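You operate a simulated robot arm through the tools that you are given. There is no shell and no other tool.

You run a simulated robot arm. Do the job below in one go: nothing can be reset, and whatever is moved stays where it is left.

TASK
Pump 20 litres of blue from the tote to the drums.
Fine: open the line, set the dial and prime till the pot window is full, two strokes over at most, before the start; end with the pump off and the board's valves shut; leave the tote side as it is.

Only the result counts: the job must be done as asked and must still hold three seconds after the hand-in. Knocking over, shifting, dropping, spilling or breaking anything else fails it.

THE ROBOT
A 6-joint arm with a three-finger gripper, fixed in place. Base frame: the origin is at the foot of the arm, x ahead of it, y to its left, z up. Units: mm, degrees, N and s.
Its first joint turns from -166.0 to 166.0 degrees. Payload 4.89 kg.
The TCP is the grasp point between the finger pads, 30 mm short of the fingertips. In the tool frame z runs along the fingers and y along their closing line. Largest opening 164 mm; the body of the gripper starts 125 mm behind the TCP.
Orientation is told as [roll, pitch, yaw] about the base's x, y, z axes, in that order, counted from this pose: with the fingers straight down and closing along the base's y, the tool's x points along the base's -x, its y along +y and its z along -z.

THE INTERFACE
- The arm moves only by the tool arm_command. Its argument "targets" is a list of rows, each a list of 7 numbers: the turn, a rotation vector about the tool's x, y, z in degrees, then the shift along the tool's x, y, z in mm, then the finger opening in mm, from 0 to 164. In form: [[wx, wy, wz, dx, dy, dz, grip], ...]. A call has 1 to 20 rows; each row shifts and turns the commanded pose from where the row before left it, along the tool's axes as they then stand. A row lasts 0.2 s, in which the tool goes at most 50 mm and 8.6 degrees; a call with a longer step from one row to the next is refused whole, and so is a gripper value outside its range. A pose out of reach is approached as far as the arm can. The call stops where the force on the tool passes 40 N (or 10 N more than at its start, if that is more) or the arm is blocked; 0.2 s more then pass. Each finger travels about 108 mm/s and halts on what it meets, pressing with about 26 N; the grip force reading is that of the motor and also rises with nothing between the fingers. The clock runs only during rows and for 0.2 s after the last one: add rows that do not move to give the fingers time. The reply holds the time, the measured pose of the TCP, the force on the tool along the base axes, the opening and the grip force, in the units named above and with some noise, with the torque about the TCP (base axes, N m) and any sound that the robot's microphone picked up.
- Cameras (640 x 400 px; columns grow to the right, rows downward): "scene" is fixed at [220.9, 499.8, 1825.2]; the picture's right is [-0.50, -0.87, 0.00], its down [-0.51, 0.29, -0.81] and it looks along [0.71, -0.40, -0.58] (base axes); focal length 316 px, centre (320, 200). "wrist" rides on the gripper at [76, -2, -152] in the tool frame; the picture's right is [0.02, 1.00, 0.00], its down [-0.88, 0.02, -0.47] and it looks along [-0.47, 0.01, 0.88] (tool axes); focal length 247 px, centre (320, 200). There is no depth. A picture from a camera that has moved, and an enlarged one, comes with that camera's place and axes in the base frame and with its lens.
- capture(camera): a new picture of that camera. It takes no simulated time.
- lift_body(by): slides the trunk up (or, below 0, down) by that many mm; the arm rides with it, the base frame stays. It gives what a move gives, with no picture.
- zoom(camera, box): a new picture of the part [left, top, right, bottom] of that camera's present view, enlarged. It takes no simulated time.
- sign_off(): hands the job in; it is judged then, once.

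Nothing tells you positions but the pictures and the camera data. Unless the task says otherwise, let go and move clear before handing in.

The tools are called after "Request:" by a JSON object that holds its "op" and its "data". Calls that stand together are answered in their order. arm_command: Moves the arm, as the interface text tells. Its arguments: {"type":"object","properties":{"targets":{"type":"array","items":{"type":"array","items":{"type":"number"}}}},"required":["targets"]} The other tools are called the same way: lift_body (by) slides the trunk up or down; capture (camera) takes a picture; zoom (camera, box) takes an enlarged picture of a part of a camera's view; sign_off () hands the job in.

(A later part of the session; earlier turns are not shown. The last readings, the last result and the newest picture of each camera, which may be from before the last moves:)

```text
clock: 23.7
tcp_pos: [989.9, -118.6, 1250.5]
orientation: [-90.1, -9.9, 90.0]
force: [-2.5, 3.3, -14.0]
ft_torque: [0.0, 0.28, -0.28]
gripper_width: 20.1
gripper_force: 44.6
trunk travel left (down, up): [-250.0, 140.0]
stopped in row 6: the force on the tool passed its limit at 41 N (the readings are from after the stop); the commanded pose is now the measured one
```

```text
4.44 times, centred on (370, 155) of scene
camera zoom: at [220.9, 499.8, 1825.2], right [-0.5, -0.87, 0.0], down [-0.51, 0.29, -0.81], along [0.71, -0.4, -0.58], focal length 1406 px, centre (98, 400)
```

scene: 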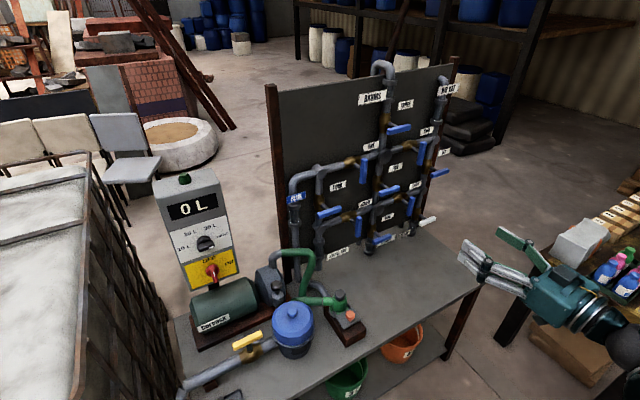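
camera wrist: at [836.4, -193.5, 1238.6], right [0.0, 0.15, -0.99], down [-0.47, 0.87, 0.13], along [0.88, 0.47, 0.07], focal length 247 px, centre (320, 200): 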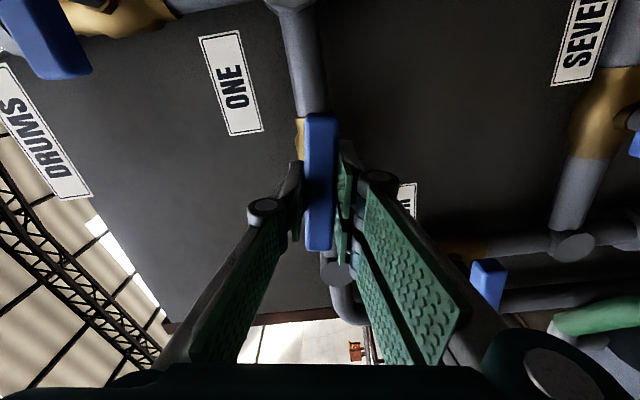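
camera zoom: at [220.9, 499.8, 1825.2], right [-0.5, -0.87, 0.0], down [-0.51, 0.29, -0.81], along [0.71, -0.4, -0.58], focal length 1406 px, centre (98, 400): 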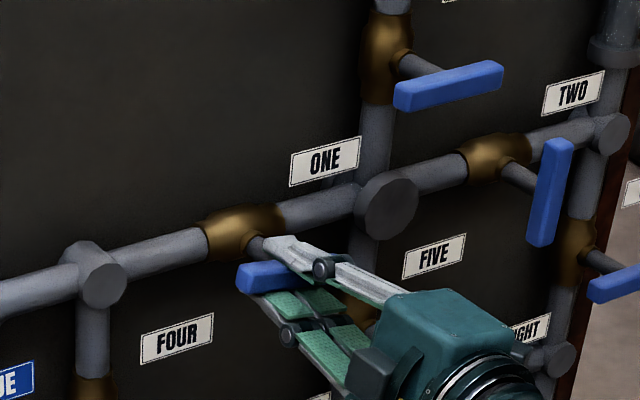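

It has turned about 80° and then met a side load, probably slight misalignment. I'll release, re-centre on the handle and check whether more travel is left.

Request:
{"op": "arm_command", "data": {"targets": [[0, 0, 0, 0, 0, 0, 40], [0, 0, 0, 0, 0, 0, 40], [0, 0, 0, 0, 0, 0, 40]]}}

Request:
{"op": "zoom", "data": {"camera": "wrist", "box": [220, 80, 420, 280]}}

Request:
{"op": "zoom", "data": {"camera": "scene", "box": [330, 140, 410, 200]}}

```text
clock: 24.5
tcp_pos: [989.2, -119.9, 1251.8]
orientation: [-90.1, -9.9, 90.0]
force: [0.1, 0.4, -0.5]
ft_torque: [0.02, -0.04, 0.0]
gripper_width: 40.1
gripper_force: 0.0
trunk travel left (down, up): [-250.0, 140.0]
```

```text
2.00 times, centred on (320, 180) of wrist
camera zoom: at [836.2, -193.9, 1239.0], right [0.0, 0.15, -0.99], down [-0.47, 0.87, 0.13], along [0.88, 0.47, 0.07], focal length 494 px, centre (320, 240)
```

zoom: 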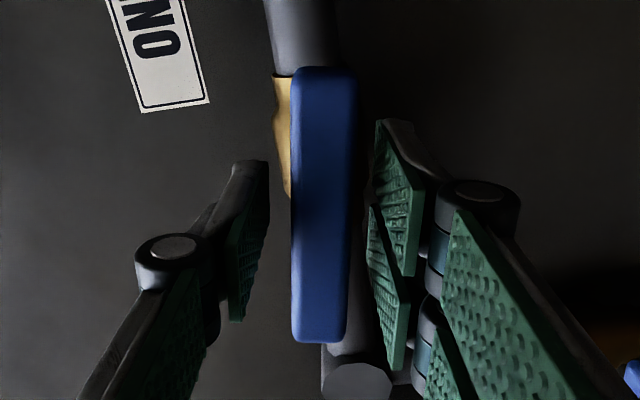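

```text
6.67 times, centred on (370, 170) of scene
camera zoom: at [220.9, 499.8, 1825.2], right [-0.5, -0.87, 0.0], down [-0.51, 0.29, -0.81], along [0.71, -0.4, -0.58], focal length 2109 px, centre (-13, 400)
```

zoom: 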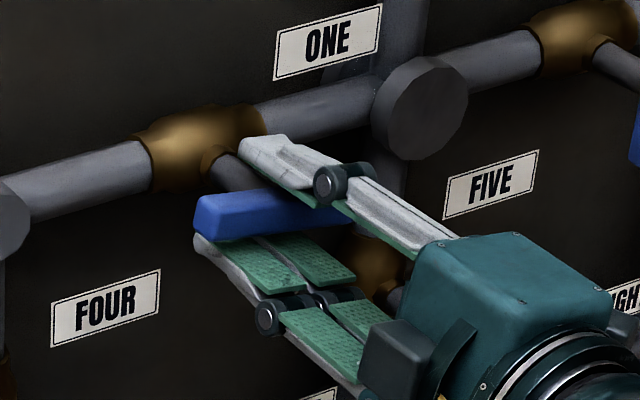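

Request:
{"op": "arm_command", "data": {"targets": [[0, 0, 0, 0, 0, 0, 12], [0, 0, 0, 0, 0, 0, 12], [0, 0, 0, 0, 0, 0, 12], [0, 0, -3, 0, 0, 0, 12], [0, 0, -3, 0, 0, 0, 12], [0, 0, -3, 0, 0, 0, 12], [0, 0, -1, 0, 0, 0, 12], [0, 0, 0, 0, 0, 0, 12]]}}

Request:
{"op": "zoom", "data": {"camera": "scene", "box": [330, 140, 410, 200]}}

```text
clock: 26.3
tcp_pos: [989.0, -118.8, 1250.8]
orientation: [-88.6, -0.2, 89.7]
force: [-17.8, -16.0, -21.9]
ft_torque: [0.01, -0.12, -0.31]
gripper_width: 19.9
gripper_force: 45.0
trunk travel left (down, up): [-250.0, 140.0]
```

```text
6.67 times, centred on (370, 170) of scene
camera zoom: at [220.9, 499.8, 1825.2], right [-0.5, -0.87, 0.0], down [-0.51, 0.29, -0.81], along [0.71, -0.4, -0.58], focal length 2109 px, centre (-13, 400)
```

zoom: 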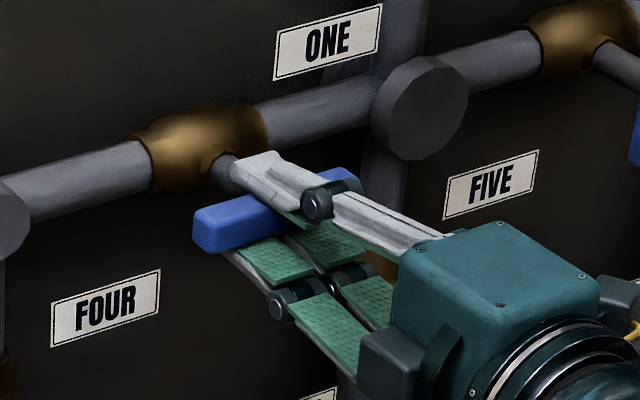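

ONE is now along its pipe (open). I'll release, back off, and move in front of THREE at about (1003, -264, 1380), whose handle is horizontal.

Request:
{"op": "arm_command", "data": {"targets": [[0, 0, 0, 0, 0, 0, 60], [0, 0, 0, 0, 0, 0, 60], [0, 0, 0, 0, 0, -49, 60], [0, 0, 0, 0, 0, -49, 80], [0, 0, 0, 29, -25.8, 0, 80], [0, 0, 0, 29, -25.8, 0, 80], [0, 0, 0, 29, -25.8, 0, 80], [0, 0, 0, 29, -25.8, 0, 80], [0, 0, 0, 29, -25.8, 0, 80], [0, 0, 0, 0, 0, 0, 80]]}}

Request:
{"op": "capture", "data": {"camera": "wrist"}}

Request:
{"op": "zoom", "data": {"camera": "scene", "box": [310, 80, 450, 200]}}

```text
clock: 28.5
tcp_pos: [895.3, -245.0, 1381.5]
orientation: [-87.2, -1.0, 89.5]
force: [-0.1, -0.8, 0.6]
ft_torque: [-0.02, -0.02, 0.09]
gripper_width: 79.8
gripper_force: 0.1
out of reach, approached as far as the arm can: row 5, 6, 7, 8, 9
trunk travel left (down, up): [-250.0, 140.0]
```

```text
taken
camera wrist: at [743.7, -318.8, 1388.3], right [-0.05, 0.0, -1.0], down [-0.47, 0.89, 0.02], along [0.88, 0.47, -0.04], focal length 247 px, centre (320, 200)
```

wrist: 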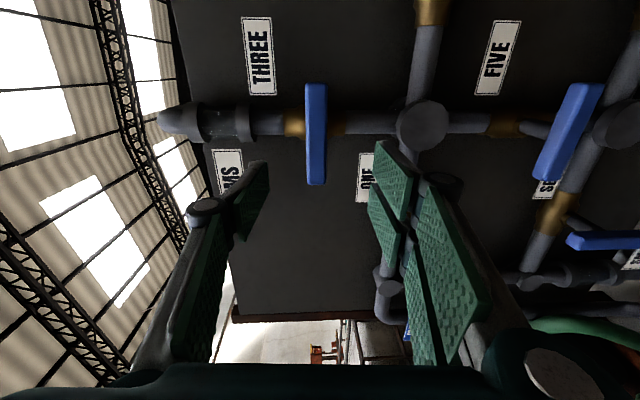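

```text
3.33 times, centred on (380, 140) of scene
camera zoom: at [220.9, 499.8, 1825.2], right [-0.5, -0.87, 0.0], down [-0.51, 0.29, -0.81], along [0.71, -0.4, -0.58], focal length 1055 px, centre (120, 400)
```

zoom: 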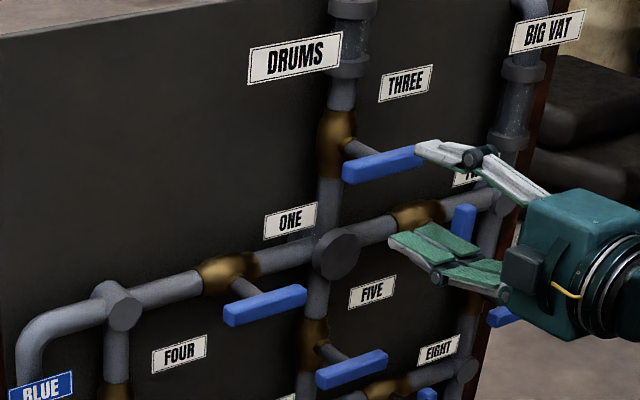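

THREE is at the edge of reach, so I'll raise the trunk and then come back down to its height.

Request:
{"op": "lift_body", "data": {"by": 130}}

```text
clock: 30.1
tcp_pos: [896.2, -243.6, 1509.4]
orientation: [-87.3, -1.0, 89.4]
force: [-0.1, 0.2, 0.5]
ft_torque: [0.0, -0.01, 0.0]
gripper_width: 80.2
gripper_force: 0.1
trunk travel left (down, up): [-380.0, 10.0]
```

Request:
{"op": "arm_command", "data": {"targets": [[0, 0, 0, 0, 43, 0, 80], [0, 0, 0, 0, 43, 0, 80], [0, 0, 0, 0, 43, 0, 80], [0, 0, 0, 0, 0, 0, 80]]}}

Request:
{"op": "capture", "data": {"camera": "wrist"}}

```text
clock: 31.1
tcp_pos: [892.9, -240.8, 1379.6]
orientation: [-87.2, -1.1, 89.6]
force: [0.5, -1.0, 0.0]
ft_torque: [0.0, -0.05, 0.04]
gripper_width: 80.1
gripper_force: 0.1
trunk travel left (down, up): [-380.0, 10.0]
```

```text
taken
camera wrist: at [740.2, -315.7, 1387.6], right [-0.05, 0.0, -1.0], down [-0.47, 0.89, 0.02], along [0.88, 0.47, -0.04], focal length 247 px, centre (320, 200)
```

wrist: 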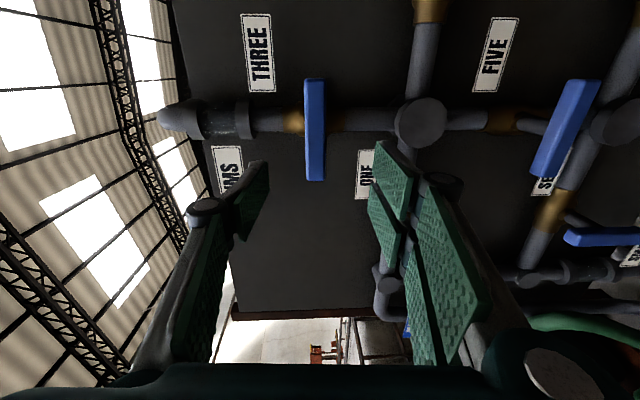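

Reachable now. I'll square up the tool (it is tilted about 2.7°) and shift to centre on THREE at about y=-257, z=1380.

Request:
{"op": "arm_command", "data": {"targets": [[2.7, 0, -1, 0, 0, 0, 80], [0, 0, 0, 16, 0, 0, 80], [0, 0, 0, 0, 0, 40, 80], [0, 0, 0, 0, 0, 0, 80]]}}

Request:
{"op": "capture", "data": {"camera": "wrist"}}

```text
clock: 32.1
tcp_pos: [933.6, -257.6, 1378.9]
orientation: [-87.1, -1.0, 89.4]
force: [1.2, -0.4, 0.1]
ft_torque: [-0.01, -0.13, 0.05]
gripper_width: 80.2
gripper_force: 0.1
out of reach, approached as far as the arm can: row 1
trunk travel left (down, up): [-380.0, 10.0]
```

```text
taken
camera wrist: at [779.8, -332.3, 1386.1], right [-0.05, 0.0, -1.0], down [-0.47, 0.88, 0.02], along [0.88, 0.47, -0.04], focal length 247 px, centre (320, 200)
```

wrist: 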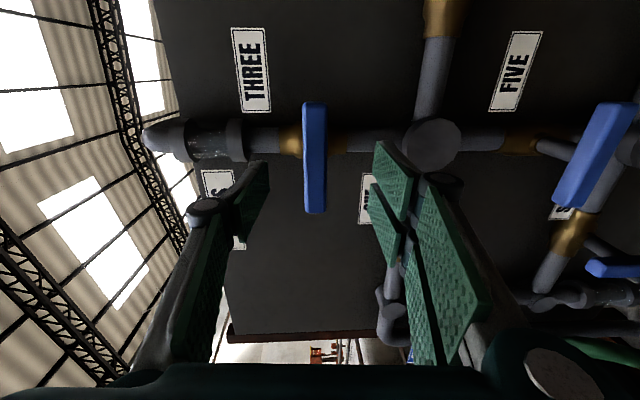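

A wrist joint limit blocks further turning that way. I'll back off and roll the tool 180° the other way, so I can grip THREE and still turn it counter-clockwise.

Request:
{"op": "arm_command", "data": {"targets": [[0, 0, 0, 0, 0, -40, 80], [0, 0, 0, 0, 0, -40, 80], [0, 0, 8.5, 0, 0, 0, 80], [0, 0, 8.5, 0, 0, 0, 80], [0, 0, 8.5, 0, 0, 0, 80], [0, 0, 8.5, 0, 0, 0, 80], [0, 0, 8.5, 0, 0, 0, 80], [0, 0, 8.5, 0, 0, 0, 80], [0, 0, 8.5, 0, 0, 0, 80], [0, 0, 8.5, 0, 0, 0, 80], [0, 0, 8.5, 0, 0, 0, 80], [0, 0, 8.5, 0, 0, 0, 80], [0, 0, 5, 0, 0, 0, 80], [0, 0, 0, 0, 0, 0, 80]]}}

Request:
{"op": "capture", "data": {"camera": "wrist"}}

```text
clock: 35.1
tcp_pos: [850.6, -257.3, 1382.9]
orientation: [20.7, -87.1, -21.2]
force: [0.6, -0.1, -0.1]
ft_torque: [0.04, 0.05, 0.0]
gripper_width: 80.3
gripper_force: 0.2
trunk travel left (down, up): [-380.0, 10.0]
```

```text
taken
camera wrist: at [695.0, -255.5, 1314.1], right [0.01, 1.0, 0.0], down [-0.43, 0.01, 0.9], along [0.9, -0.01, 0.43], focal length 247 px, centre (320, 200)
```

wrist: 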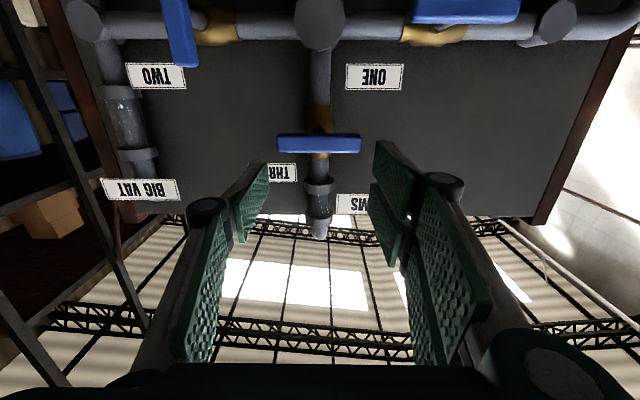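

Request:
{"op": "arm_command", "data": {"targets": [[-0.7, -2.8, 0, 0, 0, 0, 80], [0, 0, 8.5, 0, 0, 0, 80], [0, 0, 8.5, 0, 0, 0, 80], [0, 0, 8.5, 0, 0, 0, 80], [0, 0, 8.5, 0, 0, 0, 80], [0, 0, 8.5, 0, 0, 0, 80], [0, 0, 8.5, 0, 0, 0, 80], [0, 0, 8.5, 0, 0, 0, 80], [0, 0, 8.5, 0, 0, 0, 80], [0, 0, 8.5, 0, 0, 0, 80], [0, 0, 8.5, 0, 0, 0, 80], [0, 0, 5, 0, 0, 0, 80], [0, 0, 0, 0, 0, 0, 80]]}}

Request:
{"op": "capture", "data": {"camera": "wrist"}}

```text
clock: 37.9
tcp_pos: [851.7, -257.6, 1383.9]
orientation: [90.1, 1.0, -89.8]
force: [0.9, 0.3, 0.2]
ft_torque: [-0.01, -0.01, 0.0]
gripper_width: 80.0
gripper_force: 0.1
trunk travel left (down, up): [-380.0, 10.0]
```

```text
taken
camera wrist: at [698.0, -180.3, 1382.5], right [0.0, 0.0, 1.0], down [-0.47, -0.88, 0.0], along [0.88, -0.47, 0.0], focal length 247 px, centre (320, 200)
```

wrist: 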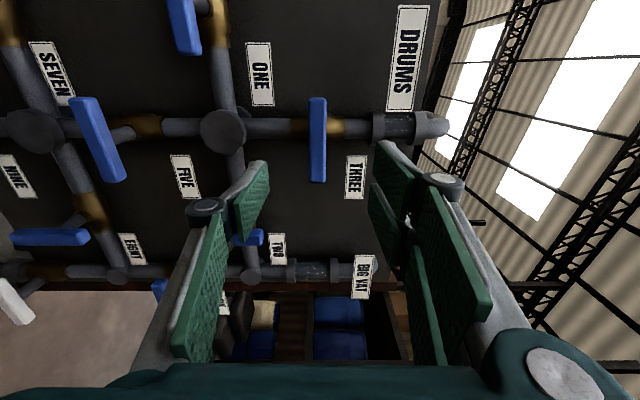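

Now square: THREE's handle is at (1005, -259, 1380). Moving in and gripping.

Request:
{"op": "arm_command", "data": {"targets": [[0, 0, 0, -2, -3, 40, 80], [0, 0, 0, 0, 0, 40, 80], [0, 0, 0, 0, 0, 40, 80], [0, 0, 0, 0, 0, 17, 80], [0, 0, 0, 0, 0, 0, 80]]}}

Request:
{"op": "capture", "data": {"camera": "wrist"}}

```text
clock: 39.1
tcp_pos: [988.1, -259.2, 1380.9]
orientation: [90.1, 0.9, -89.8]
force: [0.4, 1.1, -0.2]
ft_torque: [-0.01, -0.02, -0.02]
gripper_width: 79.9
gripper_force: 0.0
trunk travel left (down, up): [-380.0, 10.0]
```

```text
taken
camera wrist: at [835.6, -182.1, 1379.5], right [0.0, 0.0, 1.0], down [-0.47, -0.88, 0.0], along [0.88, -0.47, 0.0], focal length 247 px, centre (320, 200)
```

wrist: 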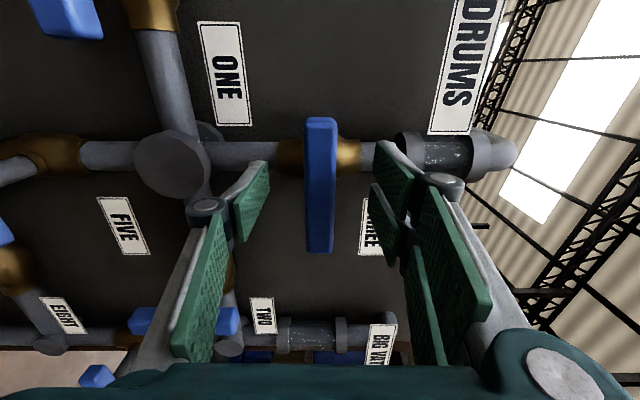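

Request:
{"op": "arm_command", "data": {"targets": [[0, 0, 0, 0, 0, 0, 12], [0, 0, 0, 0, 0, 0, 12], [0, 0, 0, 0, 0, 0, 12], [0, 0, 0, 0, 0, 0, 12], [0, 0, -4, 0, 0, 0, 12], [0, 0, -4, 0, 0, 0, 12], [0, 0, -4, 0, 0, 0, 12]]}}

Request:
{"op": "capture", "data": {"camera": "wrist"}}

```text
clock: 40.7
tcp_pos: [988.2, -258.5, 1381.5]
orientation: [90.2, -11.1, -89.8]
force: [0.1, 1.4, -7.1]
ft_torque: [0.06, 0.17, 0.54]
gripper_width: 20.2
gripper_force: 44.8
trunk travel left (down, up): [-380.0, 10.0]
```

```text
taken
camera wrist: at [835.4, -183.9, 1363.3], right [0.0, 0.21, 0.98], down [-0.47, -0.86, 0.19], along [0.88, -0.46, 0.1], focal length 247 px, centre (320, 200)
```

wrist: 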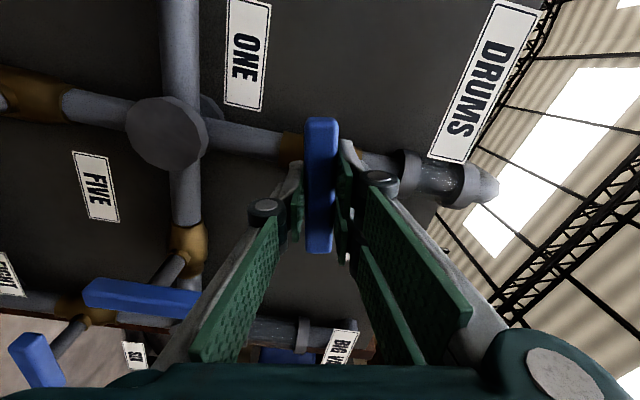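

It turns this way too. Continuing to the quarter turn.

Request:
{"op": "arm_command", "data": {"targets": [[0, 0, -6, 0, 0, 0, 12], [0, 0, -6, 0, 0, 0, 12], [0, 0, -6, 0, 0, 0, 12], [0, 0, -6, 0, 0, 0, 12], [0, 0, -6, 0, 0, 0, 12], [0, 0, -6, 0, 0, 0, 12], [0, 0, -6, 0, 0, 0, 12], [0, 0, -6, 0, 0, 0, 12], [0, 0, -6, 0, 0, 0, 12], [0, 0, -6, 0, 0, 0, 12], [0, 0, -6, 0, 0, 0, 12], [0, 0, -6, 0, 0, 0, 12], [0, 0, -6, 0, 0, 0, 12], [0, 0, 0, 0, 0, 0, 12]]}}

Request:
{"op": "capture", "data": {"camera": "wrist"}}

Request:
{"op": "zoom", "data": {"camera": "scene", "box": [310, 80, 450, 200]}}

```text
clock: 43.7
tcp_pos: [988.2, -261.0, 1381.2]
orientation: [92.8, -89.0, -92.7]
force: [-5.1, -8.8, -21.9]
ft_torque: [-0.01, 0.29, -0.13]
gripper_width: 19.9
gripper_force: 44.9
trunk travel left (down, up): [-380.0, 10.0]
```

```text
taken
camera wrist: at [836.2, -259.9, 1303.1], right [0.0, 1.0, 0.0], down [-0.47, 0.0, 0.88], along [0.88, 0.0, 0.47], focal length 247 px, centre (320, 200)
```

wrist: 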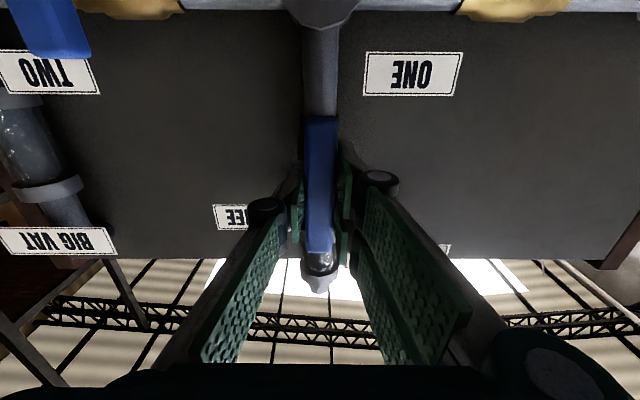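

```text
3.33 times, centred on (380, 140) of scene
camera zoom: at [220.9, 499.8, 1825.2], right [-0.5, -0.87, 0.0], down [-0.51, 0.29, -0.81], along [0.71, -0.4, -0.58], focal length 1055 px, centre (120, 400)
```

zoom: 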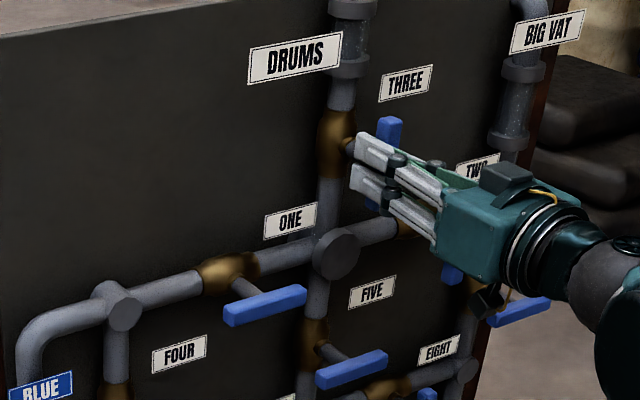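

THREE is open too. I'll release, back off, and swing over to the control box to locate the dial and red switch.

Request:
{"op": "arm_command", "data": {"targets": [[0, 0, 0, 0, 0, 0, 60], [0, 0, 0, 0, 0, 0, 60], [0, 0, 0, 0, 0, -49, 80], [0, 0, 0, 0, 0, -49, 80], [0, 0, 0, 13.85, 43.1, -11.5, 120], [0, 0, 0, 13.85, 43.1, -11.5, 120], [0, 0, 0, 13.85, 43.1, -11.5, 120], [0, 0, 0, 13.85, 43.1, -11.5, 120], [0, 0, 0, 13.85, 43.1, -11.5, 120], [0, 0, 0, 13.85, 43.1, -11.5, 120], [0, 0, 0, 13.85, 43.1, -11.5, 120], [0, 0, 0, 13.85, 43.1, -11.5, 120], [0, 0, 0, 13.85, 43.1, -11.5, 120], [0, 0, 0, 13.85, 43.1, -11.5, 120], [0, 0, 0, 13.85, 43.1, -11.5, 120], [0, 0, 0, 13.85, 43.1, -11.5, 120], [0, 0, 0, 13.85, 43.1, -11.5, 120], [0, 8, 0, 0, 0, 0, 120], [0, 8, 0, 0, 0, 0, 120], [0, 8, 0, 0, 0, 0, 120]]}}

Request:
{"op": "capture", "data": {"camera": "wrist"}}

Request:
{"op": "capture", "data": {"camera": "scene"}}

```text
clock: 47.9
tcp_pos: [781.5, 313.4, 1294.3]
orientation: [2.4, -65.9, -2.0]
force: [-0.6, -0.7, 0.1]
ft_torque: [0.03, 0.03, 0.13]
gripper_width: 119.8
gripper_force: 0.0
out of reach, approached as far as the arm can: row 9, 10, 11, 12, 13, 14, 15, 16, 17
trunk travel left (down, up): [-380.0, 10.0]
```

```text
taken
camera wrist: at [612.6, 311.8, 1286.3], right [-0.01, 1.0, 0.0], down [-0.07, 0.0, 1.0], along [1.0, 0.01, 0.07], focal length 247 px, centre (320, 200)
```

wrist: 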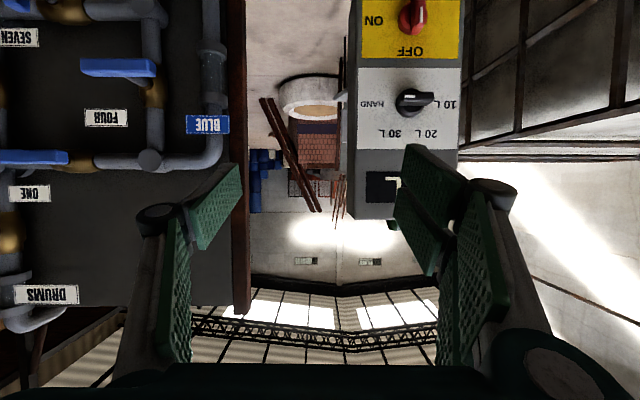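

```text
taken
```

scene: 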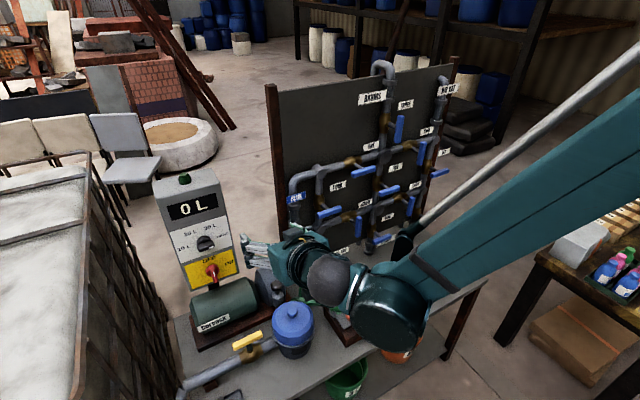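

The dial sits at about (995, 457, 1165) pointing at HAND, with the labels 60° apart. The red switch is at about (1000, 460, 1035), and the panel faces the arm squarely. I'll lower the trunk and line up in front of the dial.

Request:
{"op": "lift_body", "data": {"by": -130}}

Request:
{"op": "arm_command", "data": {"targets": [[0, -8, 0, 0, 0, 0, 100], [0, -8, 0, 0, 0, 0, 100], [0, -8, 0, 0, 0, 0, 100], [0, 0, 0, 0, 36, 0, 100], [0, 0, 0, 0, 36, 0, 100], [0, 0, 0, 0, 36, 0, 100], [0, 0, 0, 0, 36, 0, 100], [0, 0, 0, 0, 0, 0, 100]]}}

Request:
{"op": "capture", "data": {"camera": "wrist"}}

```text
clock: 49.5
tcp_pos: [782.6, 313.3, 1164.4]
orientation: [2.4, -66.1, -2.1]
force: [0.5, 0.3, 0.5]
ft_torque: [0.0, 0.02, -0.04]
gripper_width: 120.0
gripper_force: 0.1
trunk travel left (down, up): [-250.0, 140.0]
```

```text
clock: 51.3
tcp_pos: [782.6, 457.7, 1165.1]
orientation: [94.9, -89.0, -94.8]
force: [0.4, 0.4, 0.2]
ft_torque: [0.0, 0.01, -0.05]
gripper_width: 100.2
gripper_force: 0.2
trunk travel left (down, up): [-250.0, 140.0]
```

```text
taken
camera wrist: at [631.2, 458.2, 1089.5], right [0.0, 1.0, 0.0], down [-0.47, 0.0, 0.88], along [0.88, 0.0, 0.47], focal length 247 px, centre (320, 200)
```

wrist: 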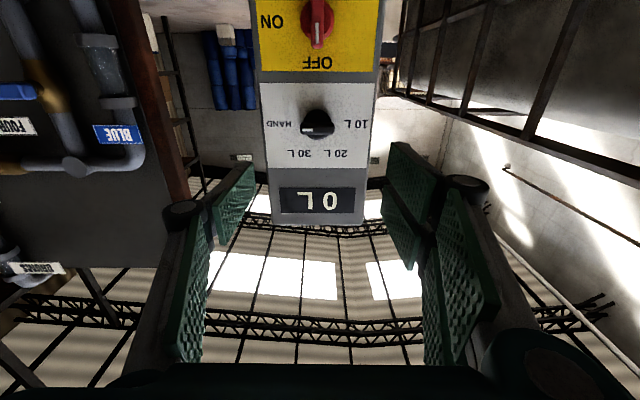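

Request:
{"op": "zoom", "data": {"camera": "scene", "box": [60, 150, 320, 400]}}

Request:
{"op": "zoom", "data": {"camera": "wrist", "box": [230, 0, 430, 230]}}

```text
1.60 times, centred on (190, 275) of scene
camera zoom: at [220.9, 499.8, 1825.2], right [-0.5, -0.87, 0.0], down [-0.51, 0.29, -0.81], along [0.71, -0.4, -0.58], focal length 506 px, centre (528, 80)
```

zoom: 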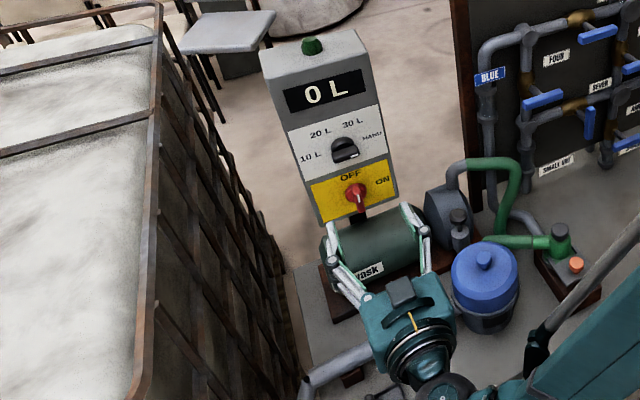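

```text
1.74 times, centred on (330, 115) of wrist
camera zoom: at [631.2, 458.2, 1089.5], right [0.0, 1.0, 0.0], down [-0.47, 0.0, 0.88], along [0.88, 0.0, 0.47], focal length 430 px, centre (303, 348)
```

zoom: 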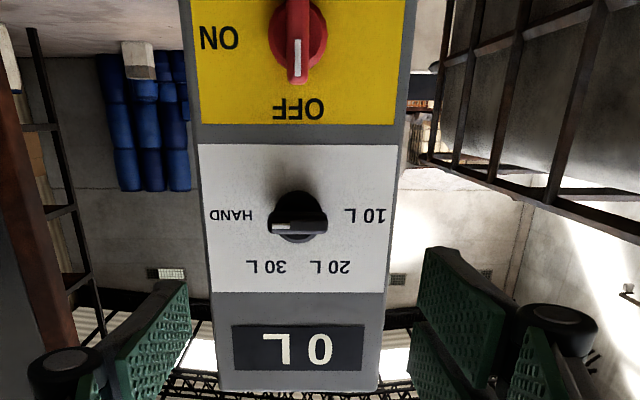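

The tote wall is at y≈770, so there is plenty of clearance. The dial handle is at (985, 455, 1165), with its bar horizontal and the mark at HAND. I'll roll the tool so the fingers close above and below the bar.

Request:
{"op": "arm_command", "data": {"targets": [[0, -1, 8.5, 0, -2, 0, 80], [0, 0, 8.5, 0, 0, 0, 80], [0, 0, 8.5, 0, 0, 0, 80], [0, 0, 8.5, 0, 0, 0, 80], [0, 0, 8.5, 0, 0, 0, 80], [0, 0, 8.5, 0, 0, 0, 80], [0, 0, 8.5, 0, 0, 0, 80], [0, 0, 8.5, 0, 0, 0, 80], [0, 0, 8.5, 0, 0, 0, 80], [0, 0, 8.5, 0, 0, 0, 80], [0, 0, 5, 0, 0, 0, 80], [0, 0, 0, 0, 0, 40, 80], [0, 0, 0, 0, 0, 40, 80], [0, 0, 0, 0, 0, 0, 80]]}}

Request:
{"op": "capture", "data": {"camera": "wrist"}}

```text
clock: 54.3
tcp_pos: [863.5, 455.5, 1167.9]
orientation: [91.0, 1.1, -89.9]
force: [0.9, 0.7, -0.7]
ft_torque: [0.02, -0.07, -0.08]
gripper_width: 80.1
gripper_force: 0.2
trunk travel left (down, up): [-250.0, 140.0]
```

```text
taken
camera wrist: at [711.7, 533.3, 1164.6], right [-0.02, 0.0, 1.0], down [-0.47, -0.88, -0.01], along [0.88, -0.47, 0.02], focal length 247 px, centre (320, 200)
```

wrist: 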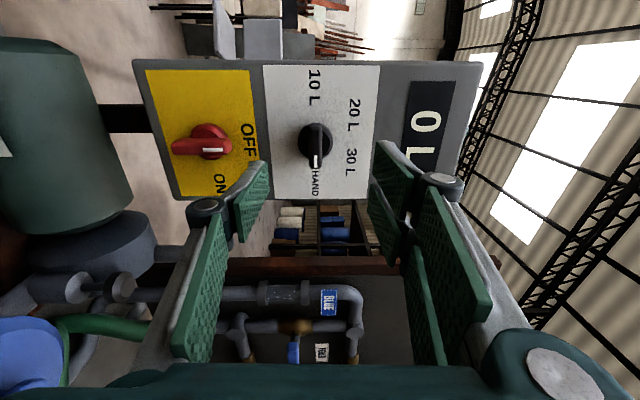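

Request:
{"op": "arm_command", "data": {"targets": [[1.2, 0, 0, 0, -1.5, 0, 60], [0, 0, 0, 0, 0, 45, 60], [0, 0, 0, 0, 0, 43, 60], [0, 0, 0, 0, 0, 0, 60]]}}

Request:
{"op": "capture", "data": {"camera": "wrist"}}

Request:
{"op": "zoom", "data": {"camera": "scene", "box": [150, 200, 290, 300]}}

```text
clock: 55.3
tcp_pos: [953.4, 454.7, 1166.3]
orientation: [89.9, 1.0, -89.9]
force: [1.0, 0.9, 0.5]
ft_torque: [-0.02, -0.08, -0.05]
gripper_width: 60.0
gripper_force: 0.0
trunk travel left (down, up): [-250.0, 140.0]
```

```text
taken
camera wrist: at [799.6, 533.2, 1166.3], right [0.0, 0.0, 1.0], down [-0.47, -0.88, 0.01], along [0.88, -0.47, 0.0], focal length 247 px, centre (320, 200)
```

wrist: 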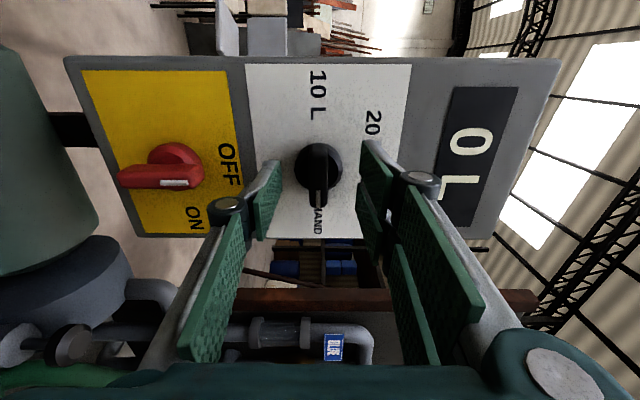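

```text
4.00 times, centred on (220, 250) of scene
camera zoom: at [220.9, 499.8, 1825.2], right [-0.5, -0.87, 0.0], down [-0.51, 0.29, -0.81], along [0.71, -0.4, -0.58], focal length 1266 px, centre (720, 0)
```

zoom: 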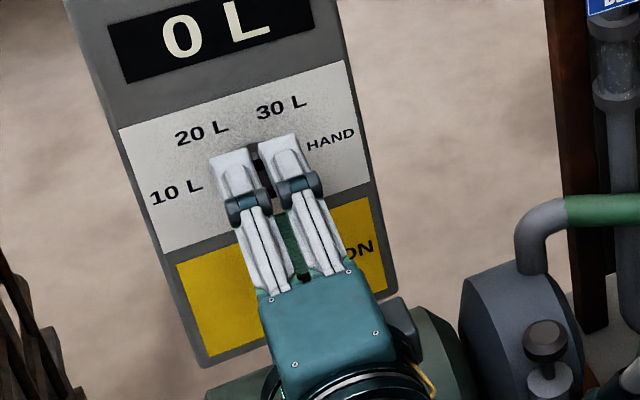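

Request:
{"op": "arm_command", "data": {"targets": [[0, 0, 0, 0.5, 0, 6, 60], [0, 0, 0, 0, 0, 6, 60], [0, 0, 0, 0, 0, 0, 60], [0, 0, 0, 0, 0, 0, 6], [0, 0, 0, 0, 0, 0, 6], [0, 0, 0, 0, 0, 0, 6], [0, 0, 0, 0, 0, 0, 6]]}}

Request:
{"op": "capture", "data": {"camera": "wrist"}}

Request:
{"op": "zoom", "data": {"camera": "wrist", "box": [240, 100, 400, 260]}}

```text
clock: 56.9
tcp_pos: [963.3, 455.9, 1164.6]
orientation: [89.8, 1.1, -89.9]
force: [-11.8, -4.6, -27.9]
ft_torque: [-0.71, 0.75, 0.02]
gripper_width: 14.6
gripper_force: 44.3
trunk travel left (down, up): [-250.0, 140.0]
```

```text
taken
camera wrist: at [810.7, 533.6, 1165.3], right [0.0, 0.0, 1.0], down [-0.47, -0.88, 0.01], along [0.88, -0.47, 0.0], focal length 247 px, centre (320, 200)
```

wrist: 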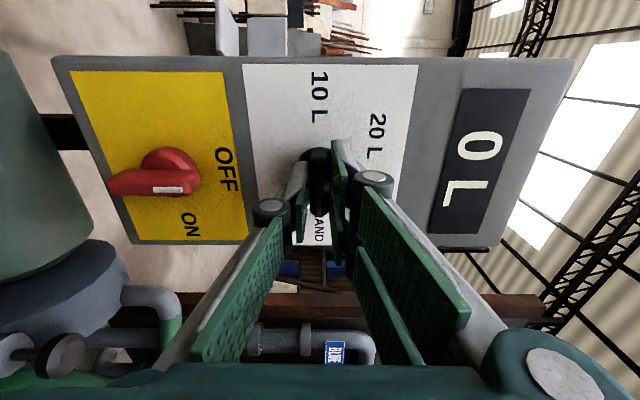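

```text
2.50 times, centred on (320, 180) of wrist
camera zoom: at [810.7, 533.6, 1165.3], right [0.0, 0.0, 1.0], down [-0.47, -0.88, 0.01], along [0.88, -0.47, 0.0], focal length 617 px, centre (320, 250)
```

zoom: 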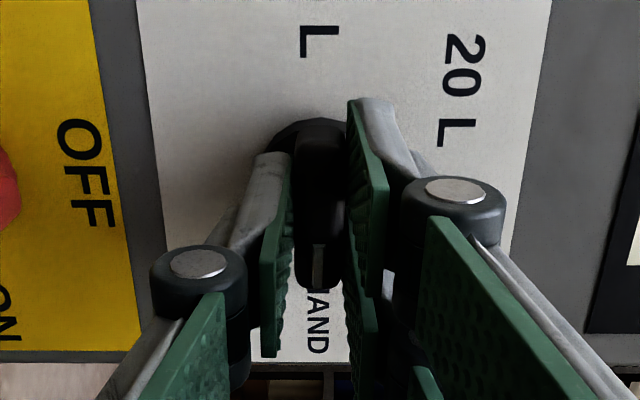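

Gripped the dial bar (14.6 mm wide). There is some side load, so I'll nudge down to centre before turning.

Request:
{"op": "arm_command", "data": {"targets": [[0, 0, 0, 0, -1.5, 0, 6], [0, 0, 0, 0, 0, 0, 6]]}}

```text
clock: 57.5
tcp_pos: [963.7, 457.3, 1165.6]
orientation: [90.0, 0.9, -89.9]
force: [1.9, -0.2, -3.6]
ft_torque: [-0.74, 0.06, -0.67]
gripper_width: 14.9
gripper_force: 44.9
trunk travel left (down, up): [-250.0, 140.0]
```

Request:
{"op": "arm_command", "data": {"targets": [[0, 0, -6, 0, 0, 0, 6], [0, 0, -6, 0, 0, 0, 6], [0, 0, -6, 0, 0, 0, 6], [0, 0, -6, 0, 0, 0, 6]]}}

Request:
{"op": "zoom", "data": {"camera": "wrist", "box": [240, 100, 400, 260]}}

```text
clock: 58.5
tcp_pos: [962.5, 457.8, 1165.2]
orientation: [89.8, -23.1, -89.8]
force: [6.0, 2.5, -2.7]
ft_torque: [0.0, -0.27, -0.68]
gripper_width: 14.8
gripper_force: 45.3
trunk travel left (down, up): [-250.0, 140.0]
```

```text
2.50 times, centred on (320, 180) of wrist
camera zoom: at [810.6, 526.6, 1133.2], right [0.0, 0.41, 0.91], down [-0.47, -0.8, 0.36], along [0.88, -0.43, 0.19], focal length 617 px, centre (320, 250)
```

zoom: 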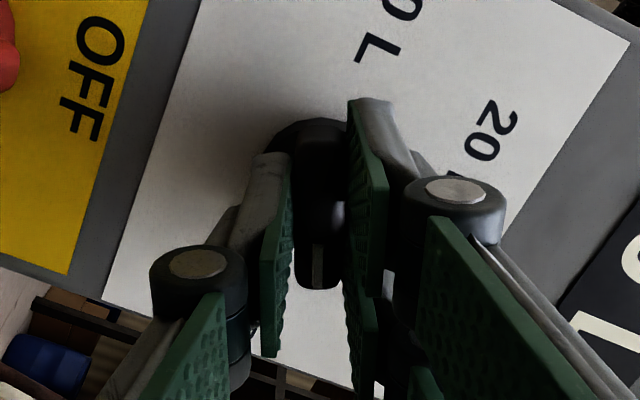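

The dial turns with the fingers. Continuing to a total of 120°, which is the 20 L mark.

Request:
{"op": "arm_command", "data": {"targets": [[0, 0, -6, 0, 0, 0, 6], [0, 0, -6, 0, 0, 0, 6], [0, 0, -6, 0, 0, 0, 6], [0, 0, -6, 0, 0, 0, 6], [0, 0, -6, 0, 0, 0, 6], [0, 0, -6, 0, 0, 0, 6], [0, 0, -6, 0, 0, 0, 6], [0, 0, -6, 0, 0, 0, 6]]}}

Request:
{"op": "arm_command", "data": {"targets": [[0, 0, -6, 0, 0, 0, 6], [0, 0, -6, 0, 0, 0, 6], [0, 0, -6, 0, 0, 0, 6], [0, 0, -6, 0, 0, 0, 6], [0, 0, -6, 0, 0, 0, 6], [0, 0, -6, 0, 0, 0, 6], [0, 0, -6, 0, 0, 0, 6], [0, 0, -6, 0, 0, 0, 6], [0, 0, 0, 0, 0, 0, 6]]}}

Request:
{"op": "capture", "data": {"camera": "wrist"}}

Request:
{"op": "zoom", "data": {"camera": "scene", "box": [150, 200, 290, 300]}}

```text
clock: 60.3
tcp_pos: [963.9, 454.6, 1165.9]
orientation: [89.4, -70.0, -89.5]
force: [-3.1, -1.2, -15.0]
ft_torque: [0.05, -0.2, -0.3]
gripper_width: 15.0
gripper_force: 44.4
trunk travel left (down, up): [-250.0, 140.0]
stopped in row 8: the force on the tool passed its limit at 41 N (the readings are from after the stop); the commanded pose is now the measured one
```

```text
clock: 62.3
tcp_pos: [963.3, 454.0, 1163.9]
orientation: [-89.6, -61.9, 89.6]
force: [-9.7, -20.0, -25.6]
ft_torque: [0.01, 0.77, -0.57]
gripper_width: 14.9
gripper_force: 44.7
trunk travel left (down, up): [-250.0, 140.0]
```

```text
taken
camera wrist: at [810.7, 417.7, 1097.6], right [0.0, 0.87, -0.49], down [-0.47, 0.43, 0.77], along [0.88, 0.23, 0.41], focal length 247 px, centre (320, 200)
```

wrist: 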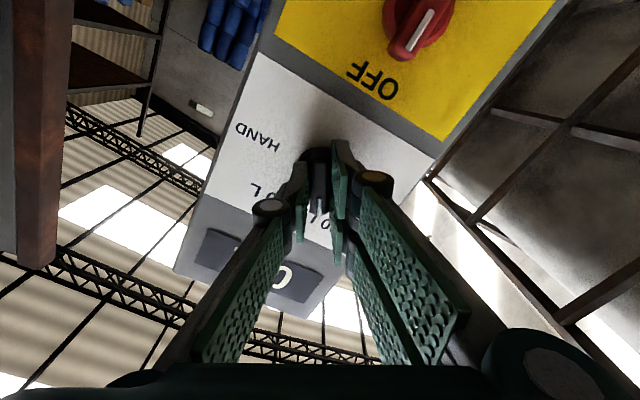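

```text
4.00 times, centred on (220, 250) of scene
camera zoom: at [220.9, 499.8, 1825.2], right [-0.5, -0.87, 0.0], down [-0.51, 0.29, -0.81], along [0.71, -0.4, -0.58], focal length 1266 px, centre (720, 0)
```

zoom: 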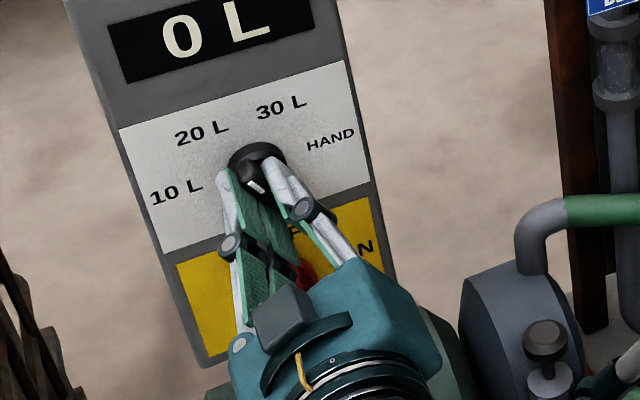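

Turned about 119°. I'll release, back off a bit and read the dial.

Request:
{"op": "arm_command", "data": {"targets": [[0, 0, 0, 0, 0, 0, 50], [0, 0, 0, 0, 0, 0, 60], [0, 0, 0, 0, 0, -49, 80], [0, 0, 0, 0, 0, -49, 80], [0, 0, 0, 0, 0, 0, 80]]}}

Request:
{"op": "zoom", "data": {"camera": "wrist", "box": [200, 40, 440, 240]}}

Request:
{"op": "zoom", "data": {"camera": "scene", "box": [150, 180, 290, 290]}}

```text
clock: 63.5
tcp_pos: [863.3, 455.2, 1162.9]
orientation: [-89.7, -61.9, 89.8]
force: [-0.1, -0.6, -0.5]
ft_torque: [0.01, 0.05, 0.03]
gripper_width: 79.9
gripper_force: 0.1
trunk travel left (down, up): [-250.0, 140.0]
```

```text
2.00 times, centred on (320, 140) of wrist
camera zoom: at [710.6, 419.0, 1098.0], right [0.0, 0.87, -0.49], down [-0.47, 0.43, 0.77], along [0.88, 0.23, 0.41], focal length 494 px, centre (320, 320)
```

zoom: 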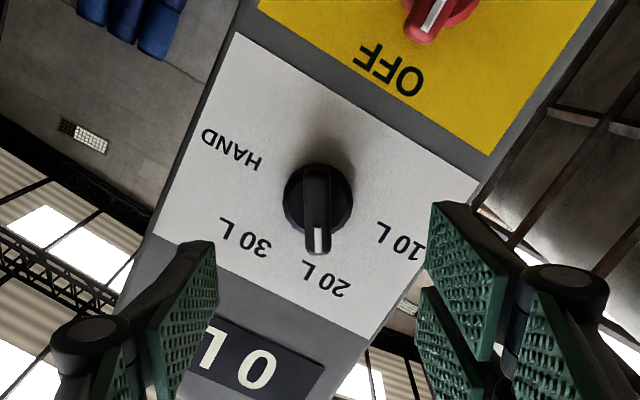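

```text
3.64 times, centred on (220, 235) of scene
camera zoom: at [220.9, 499.8, 1825.2], right [-0.5, -0.87, 0.0], down [-0.51, 0.29, -0.81], along [0.71, -0.4, -0.58], focal length 1150 px, centre (684, 73)
```

zoom: 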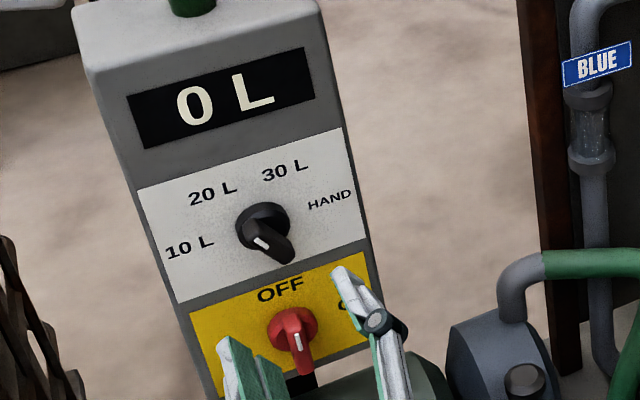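

The dial now reads 20 L. Next is the priming plunger; first I'll check whether the pot window is visible from the scene camera.

Request:
{"op": "zoom", "data": {"camera": "scene", "box": [250, 290, 350, 370]}}

Request:
{"op": "zoom", "data": {"camera": "scene", "box": [180, 230, 360, 380]}}

```text
5.00 times, centred on (300, 330) of scene
camera zoom: at [220.9, 499.8, 1825.2], right [-0.5, -0.87, 0.0], down [-0.51, 0.29, -0.81], along [0.71, -0.4, -0.58], focal length 1582 px, centre (420, -450)
```

zoom: 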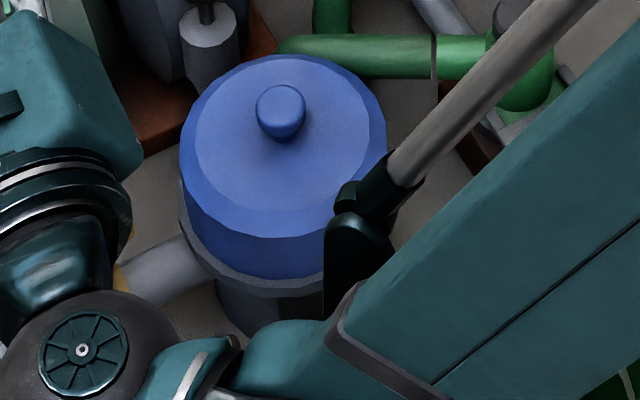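

```text
2.67 times, centred on (270, 305) of scene
camera zoom: at [220.9, 499.8, 1825.2], right [-0.5, -0.87, 0.0], down [-0.51, 0.29, -0.81], along [0.71, -0.4, -0.58], focal length 844 px, centre (453, -80)
```

zoom: 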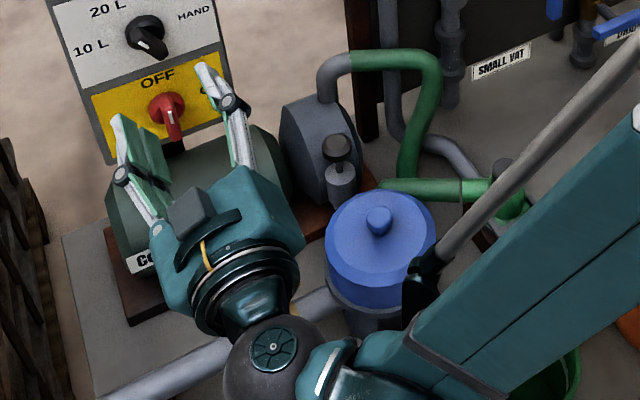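

The plunger cap is at about (982, 263, 880). That is just beyond reach with the tool straight down, so I'll press it with closed fingers tilted forward about 30°. First I'll move clear of the panel and reorient.

Request:
{"op": "arm_command", "data": {"targets": [[0, 0, 7, 0, 0, 0, 40], [0, 0, 7, 0, 0, 0, 20], [0, 0, 7, 0, 0, 0, 0], [0, 0, 7, 0, 0, 0, 0], [0, 0, 0, -8, -38, -12, 0], [0, 0, 0, -8, -38, -12, 0], [0, 0, 0, -8, -38, -12, 0], [0, 0, 0, -8, -38, -12, 0], [0, 0, 0, -8, -38, -12, 0], [0, 7.5, 0, 0, 0, 0, 0], [0, 7.5, 0, 0, 0, 0, 0], [0, 7.5, 0, 0, 0, 0, 0], [0, 7.5, 0, 0, 0, 0, 0], [0, 7.5, 0, 0, 0, 0, 0], [0, 7.5, 0, 0, 0, 0, 0], [0, 7.5, 0, 0, 0, 0, 0], [0, 7.5, 0, 0, 0, 0, 0]]}}

Request:
{"op": "capture", "data": {"camera": "wrist"}}

Request:
{"op": "capture", "data": {"camera": "scene"}}

```text
clock: 67.1
tcp_pos: [800.5, 273.3, 1205.1]
orientation: [-2.2, -30.8, 0.0]
force: [-1.4, -0.7, -0.3]
ft_torque: [0.1, -0.05, 0.07]
gripper_width: 0.0
gripper_force: 26.1
out of reach, approached as far as the arm can: row 17
trunk travel left (down, up): [-250.0, 140.0]
```

```text
taken
camera wrist: at [656.4, 278.2, 1296.8], right [0.0, 1.0, -0.04], down [0.51, 0.04, 0.86], along [0.86, -0.02, -0.51], focal length 247 px, centre (320, 200)
```

wrist: 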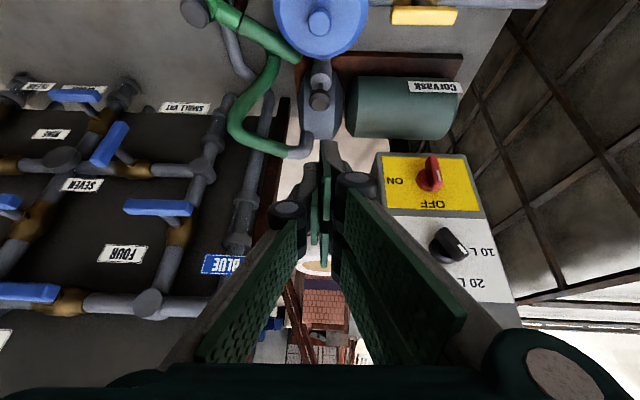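

```text
taken
```

scene: 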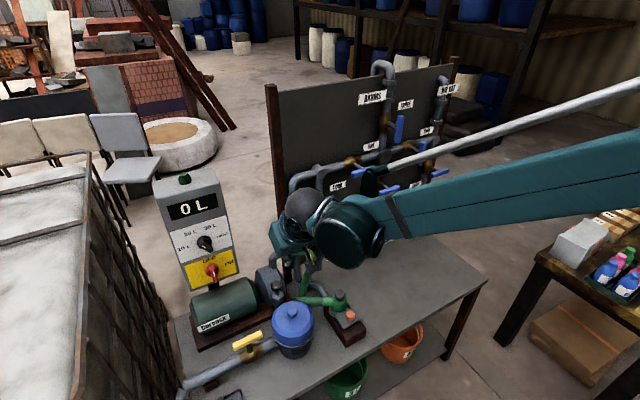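

The arm now hangs above the bench with closed fingers and the scene camera has a clear view of the pot. I'll lower the trunk and move to above the plunger cap.

Request:
{"op": "lift_body", "data": {"by": -150}}

Request:
{"op": "arm_command", "data": {"targets": [[2, 0, 0, -27.8, -3, 34, 0], [0, 0, 0, -27.8, -3, 34, 0], [0, 0, 0, -27.8, -3, 34, 0], [0, 0, 0, -27.8, -3, 34, 0], [0, 0, 0, 0, 0, 0, 0]]}}

Request:
{"op": "capture", "data": {"camera": "wrist"}}

Request:
{"op": "zoom", "data": {"camera": "scene", "box": [220, 220, 360, 370]}}

```text
clock: 68.8
tcp_pos: [799.9, 275.4, 1054.7]
orientation: [-2.2, -30.9, 0.1]
force: [-0.4, 0.7, -0.2]
ft_torque: [0.0, 0.03, -0.01]
gripper_width: 0.0
gripper_force: 26.2
trunk travel left (down, up): [-100.0, 290.0]
```

```text
clock: 70.0
tcp_pos: [965.6, 254.0, 997.1]
orientation: [-4.6, -31.1, 0.2]
force: [-0.2, -0.4, -0.4]
ft_torque: [-0.05, 0.04, -0.03]
gripper_width: 0.0
gripper_force: 26.1
trunk travel left (down, up): [-100.0, 290.0]
```

```text
taken
camera wrist: at [822.3, 264.8, 1087.8], right [0.02, 1.0, -0.08], down [0.51, 0.06, 0.86], along [0.86, -0.06, -0.51], focal length 247 px, centre (320, 200)
```

wrist: 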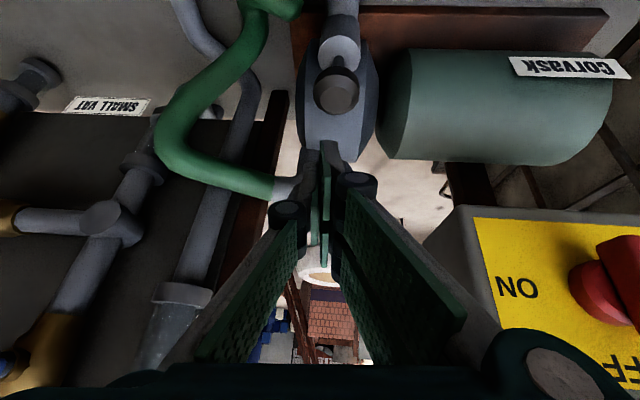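

```text
2.67 times, centred on (290, 295) of scene
camera zoom: at [220.9, 499.8, 1825.2], right [-0.5, -0.87, 0.0], down [-0.51, 0.29, -0.81], along [0.71, -0.4, -0.58], focal length 844 px, centre (400, -53)
```

zoom: 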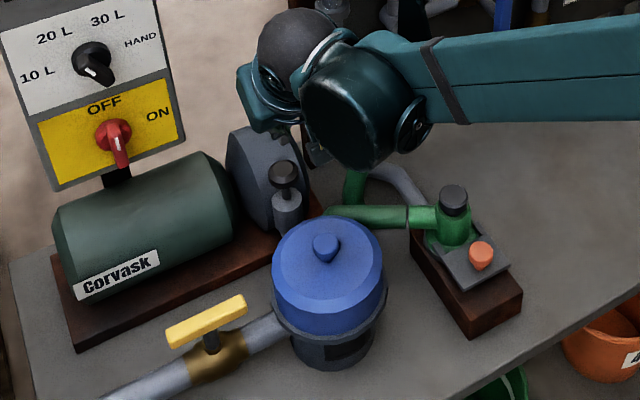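

Request:
{"op": "arm_command", "data": {"targets": [[-4.6, 0, 0, 0, 0, 0, 0], [0, 0, 0, 19.6, 3.5, 29, 0], [0, 0, 0, 19.6, 3.5, 29, 0], [0, 0, 0, 0, 0, 0, 0]]}}

Request:
{"op": "capture", "data": {"camera": "wrist"}}

Request:
{"op": "zoom", "data": {"camera": "scene", "box": [240, 240, 340, 340]}}

```text
clock: 71.0
tcp_pos: [961.3, 256.8, 926.4]
orientation: [-4.6, -31.1, 0.0]
force: [1.4, -0.3, 1.4]
ft_torque: [0.04, 0.01, 0.01]
gripper_width: 0.1
gripper_force: 26.0
out of reach, approached as far as the arm can: row 1
trunk travel left (down, up): [-100.0, 290.0]
```

```text
taken
camera wrist: at [818.4, 267.0, 1016.6], right [0.02, 1.0, -0.08], down [0.51, 0.06, 0.86], along [0.86, -0.06, -0.51], focal length 247 px, centre (320, 200)
```

wrist: 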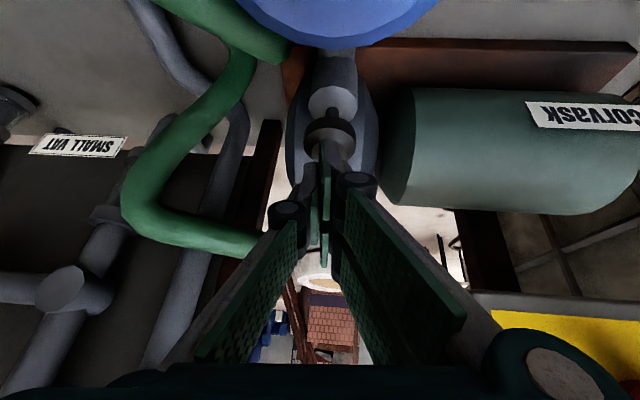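

```text
4.00 times, centred on (290, 290) of scene
camera zoom: at [220.9, 499.8, 1825.2], right [-0.5, -0.87, 0.0], down [-0.51, 0.29, -0.81], along [0.71, -0.4, -0.58], focal length 1266 px, centre (440, -160)
```

zoom: 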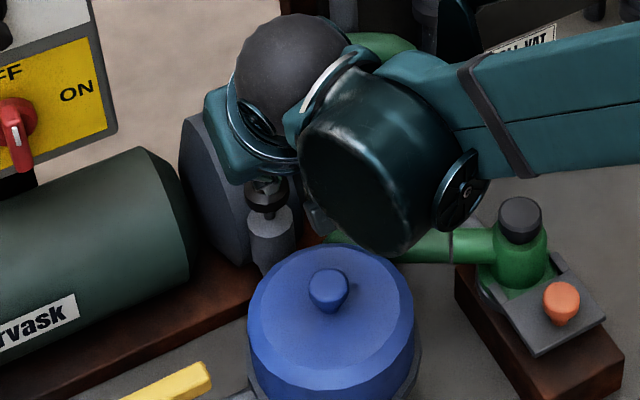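

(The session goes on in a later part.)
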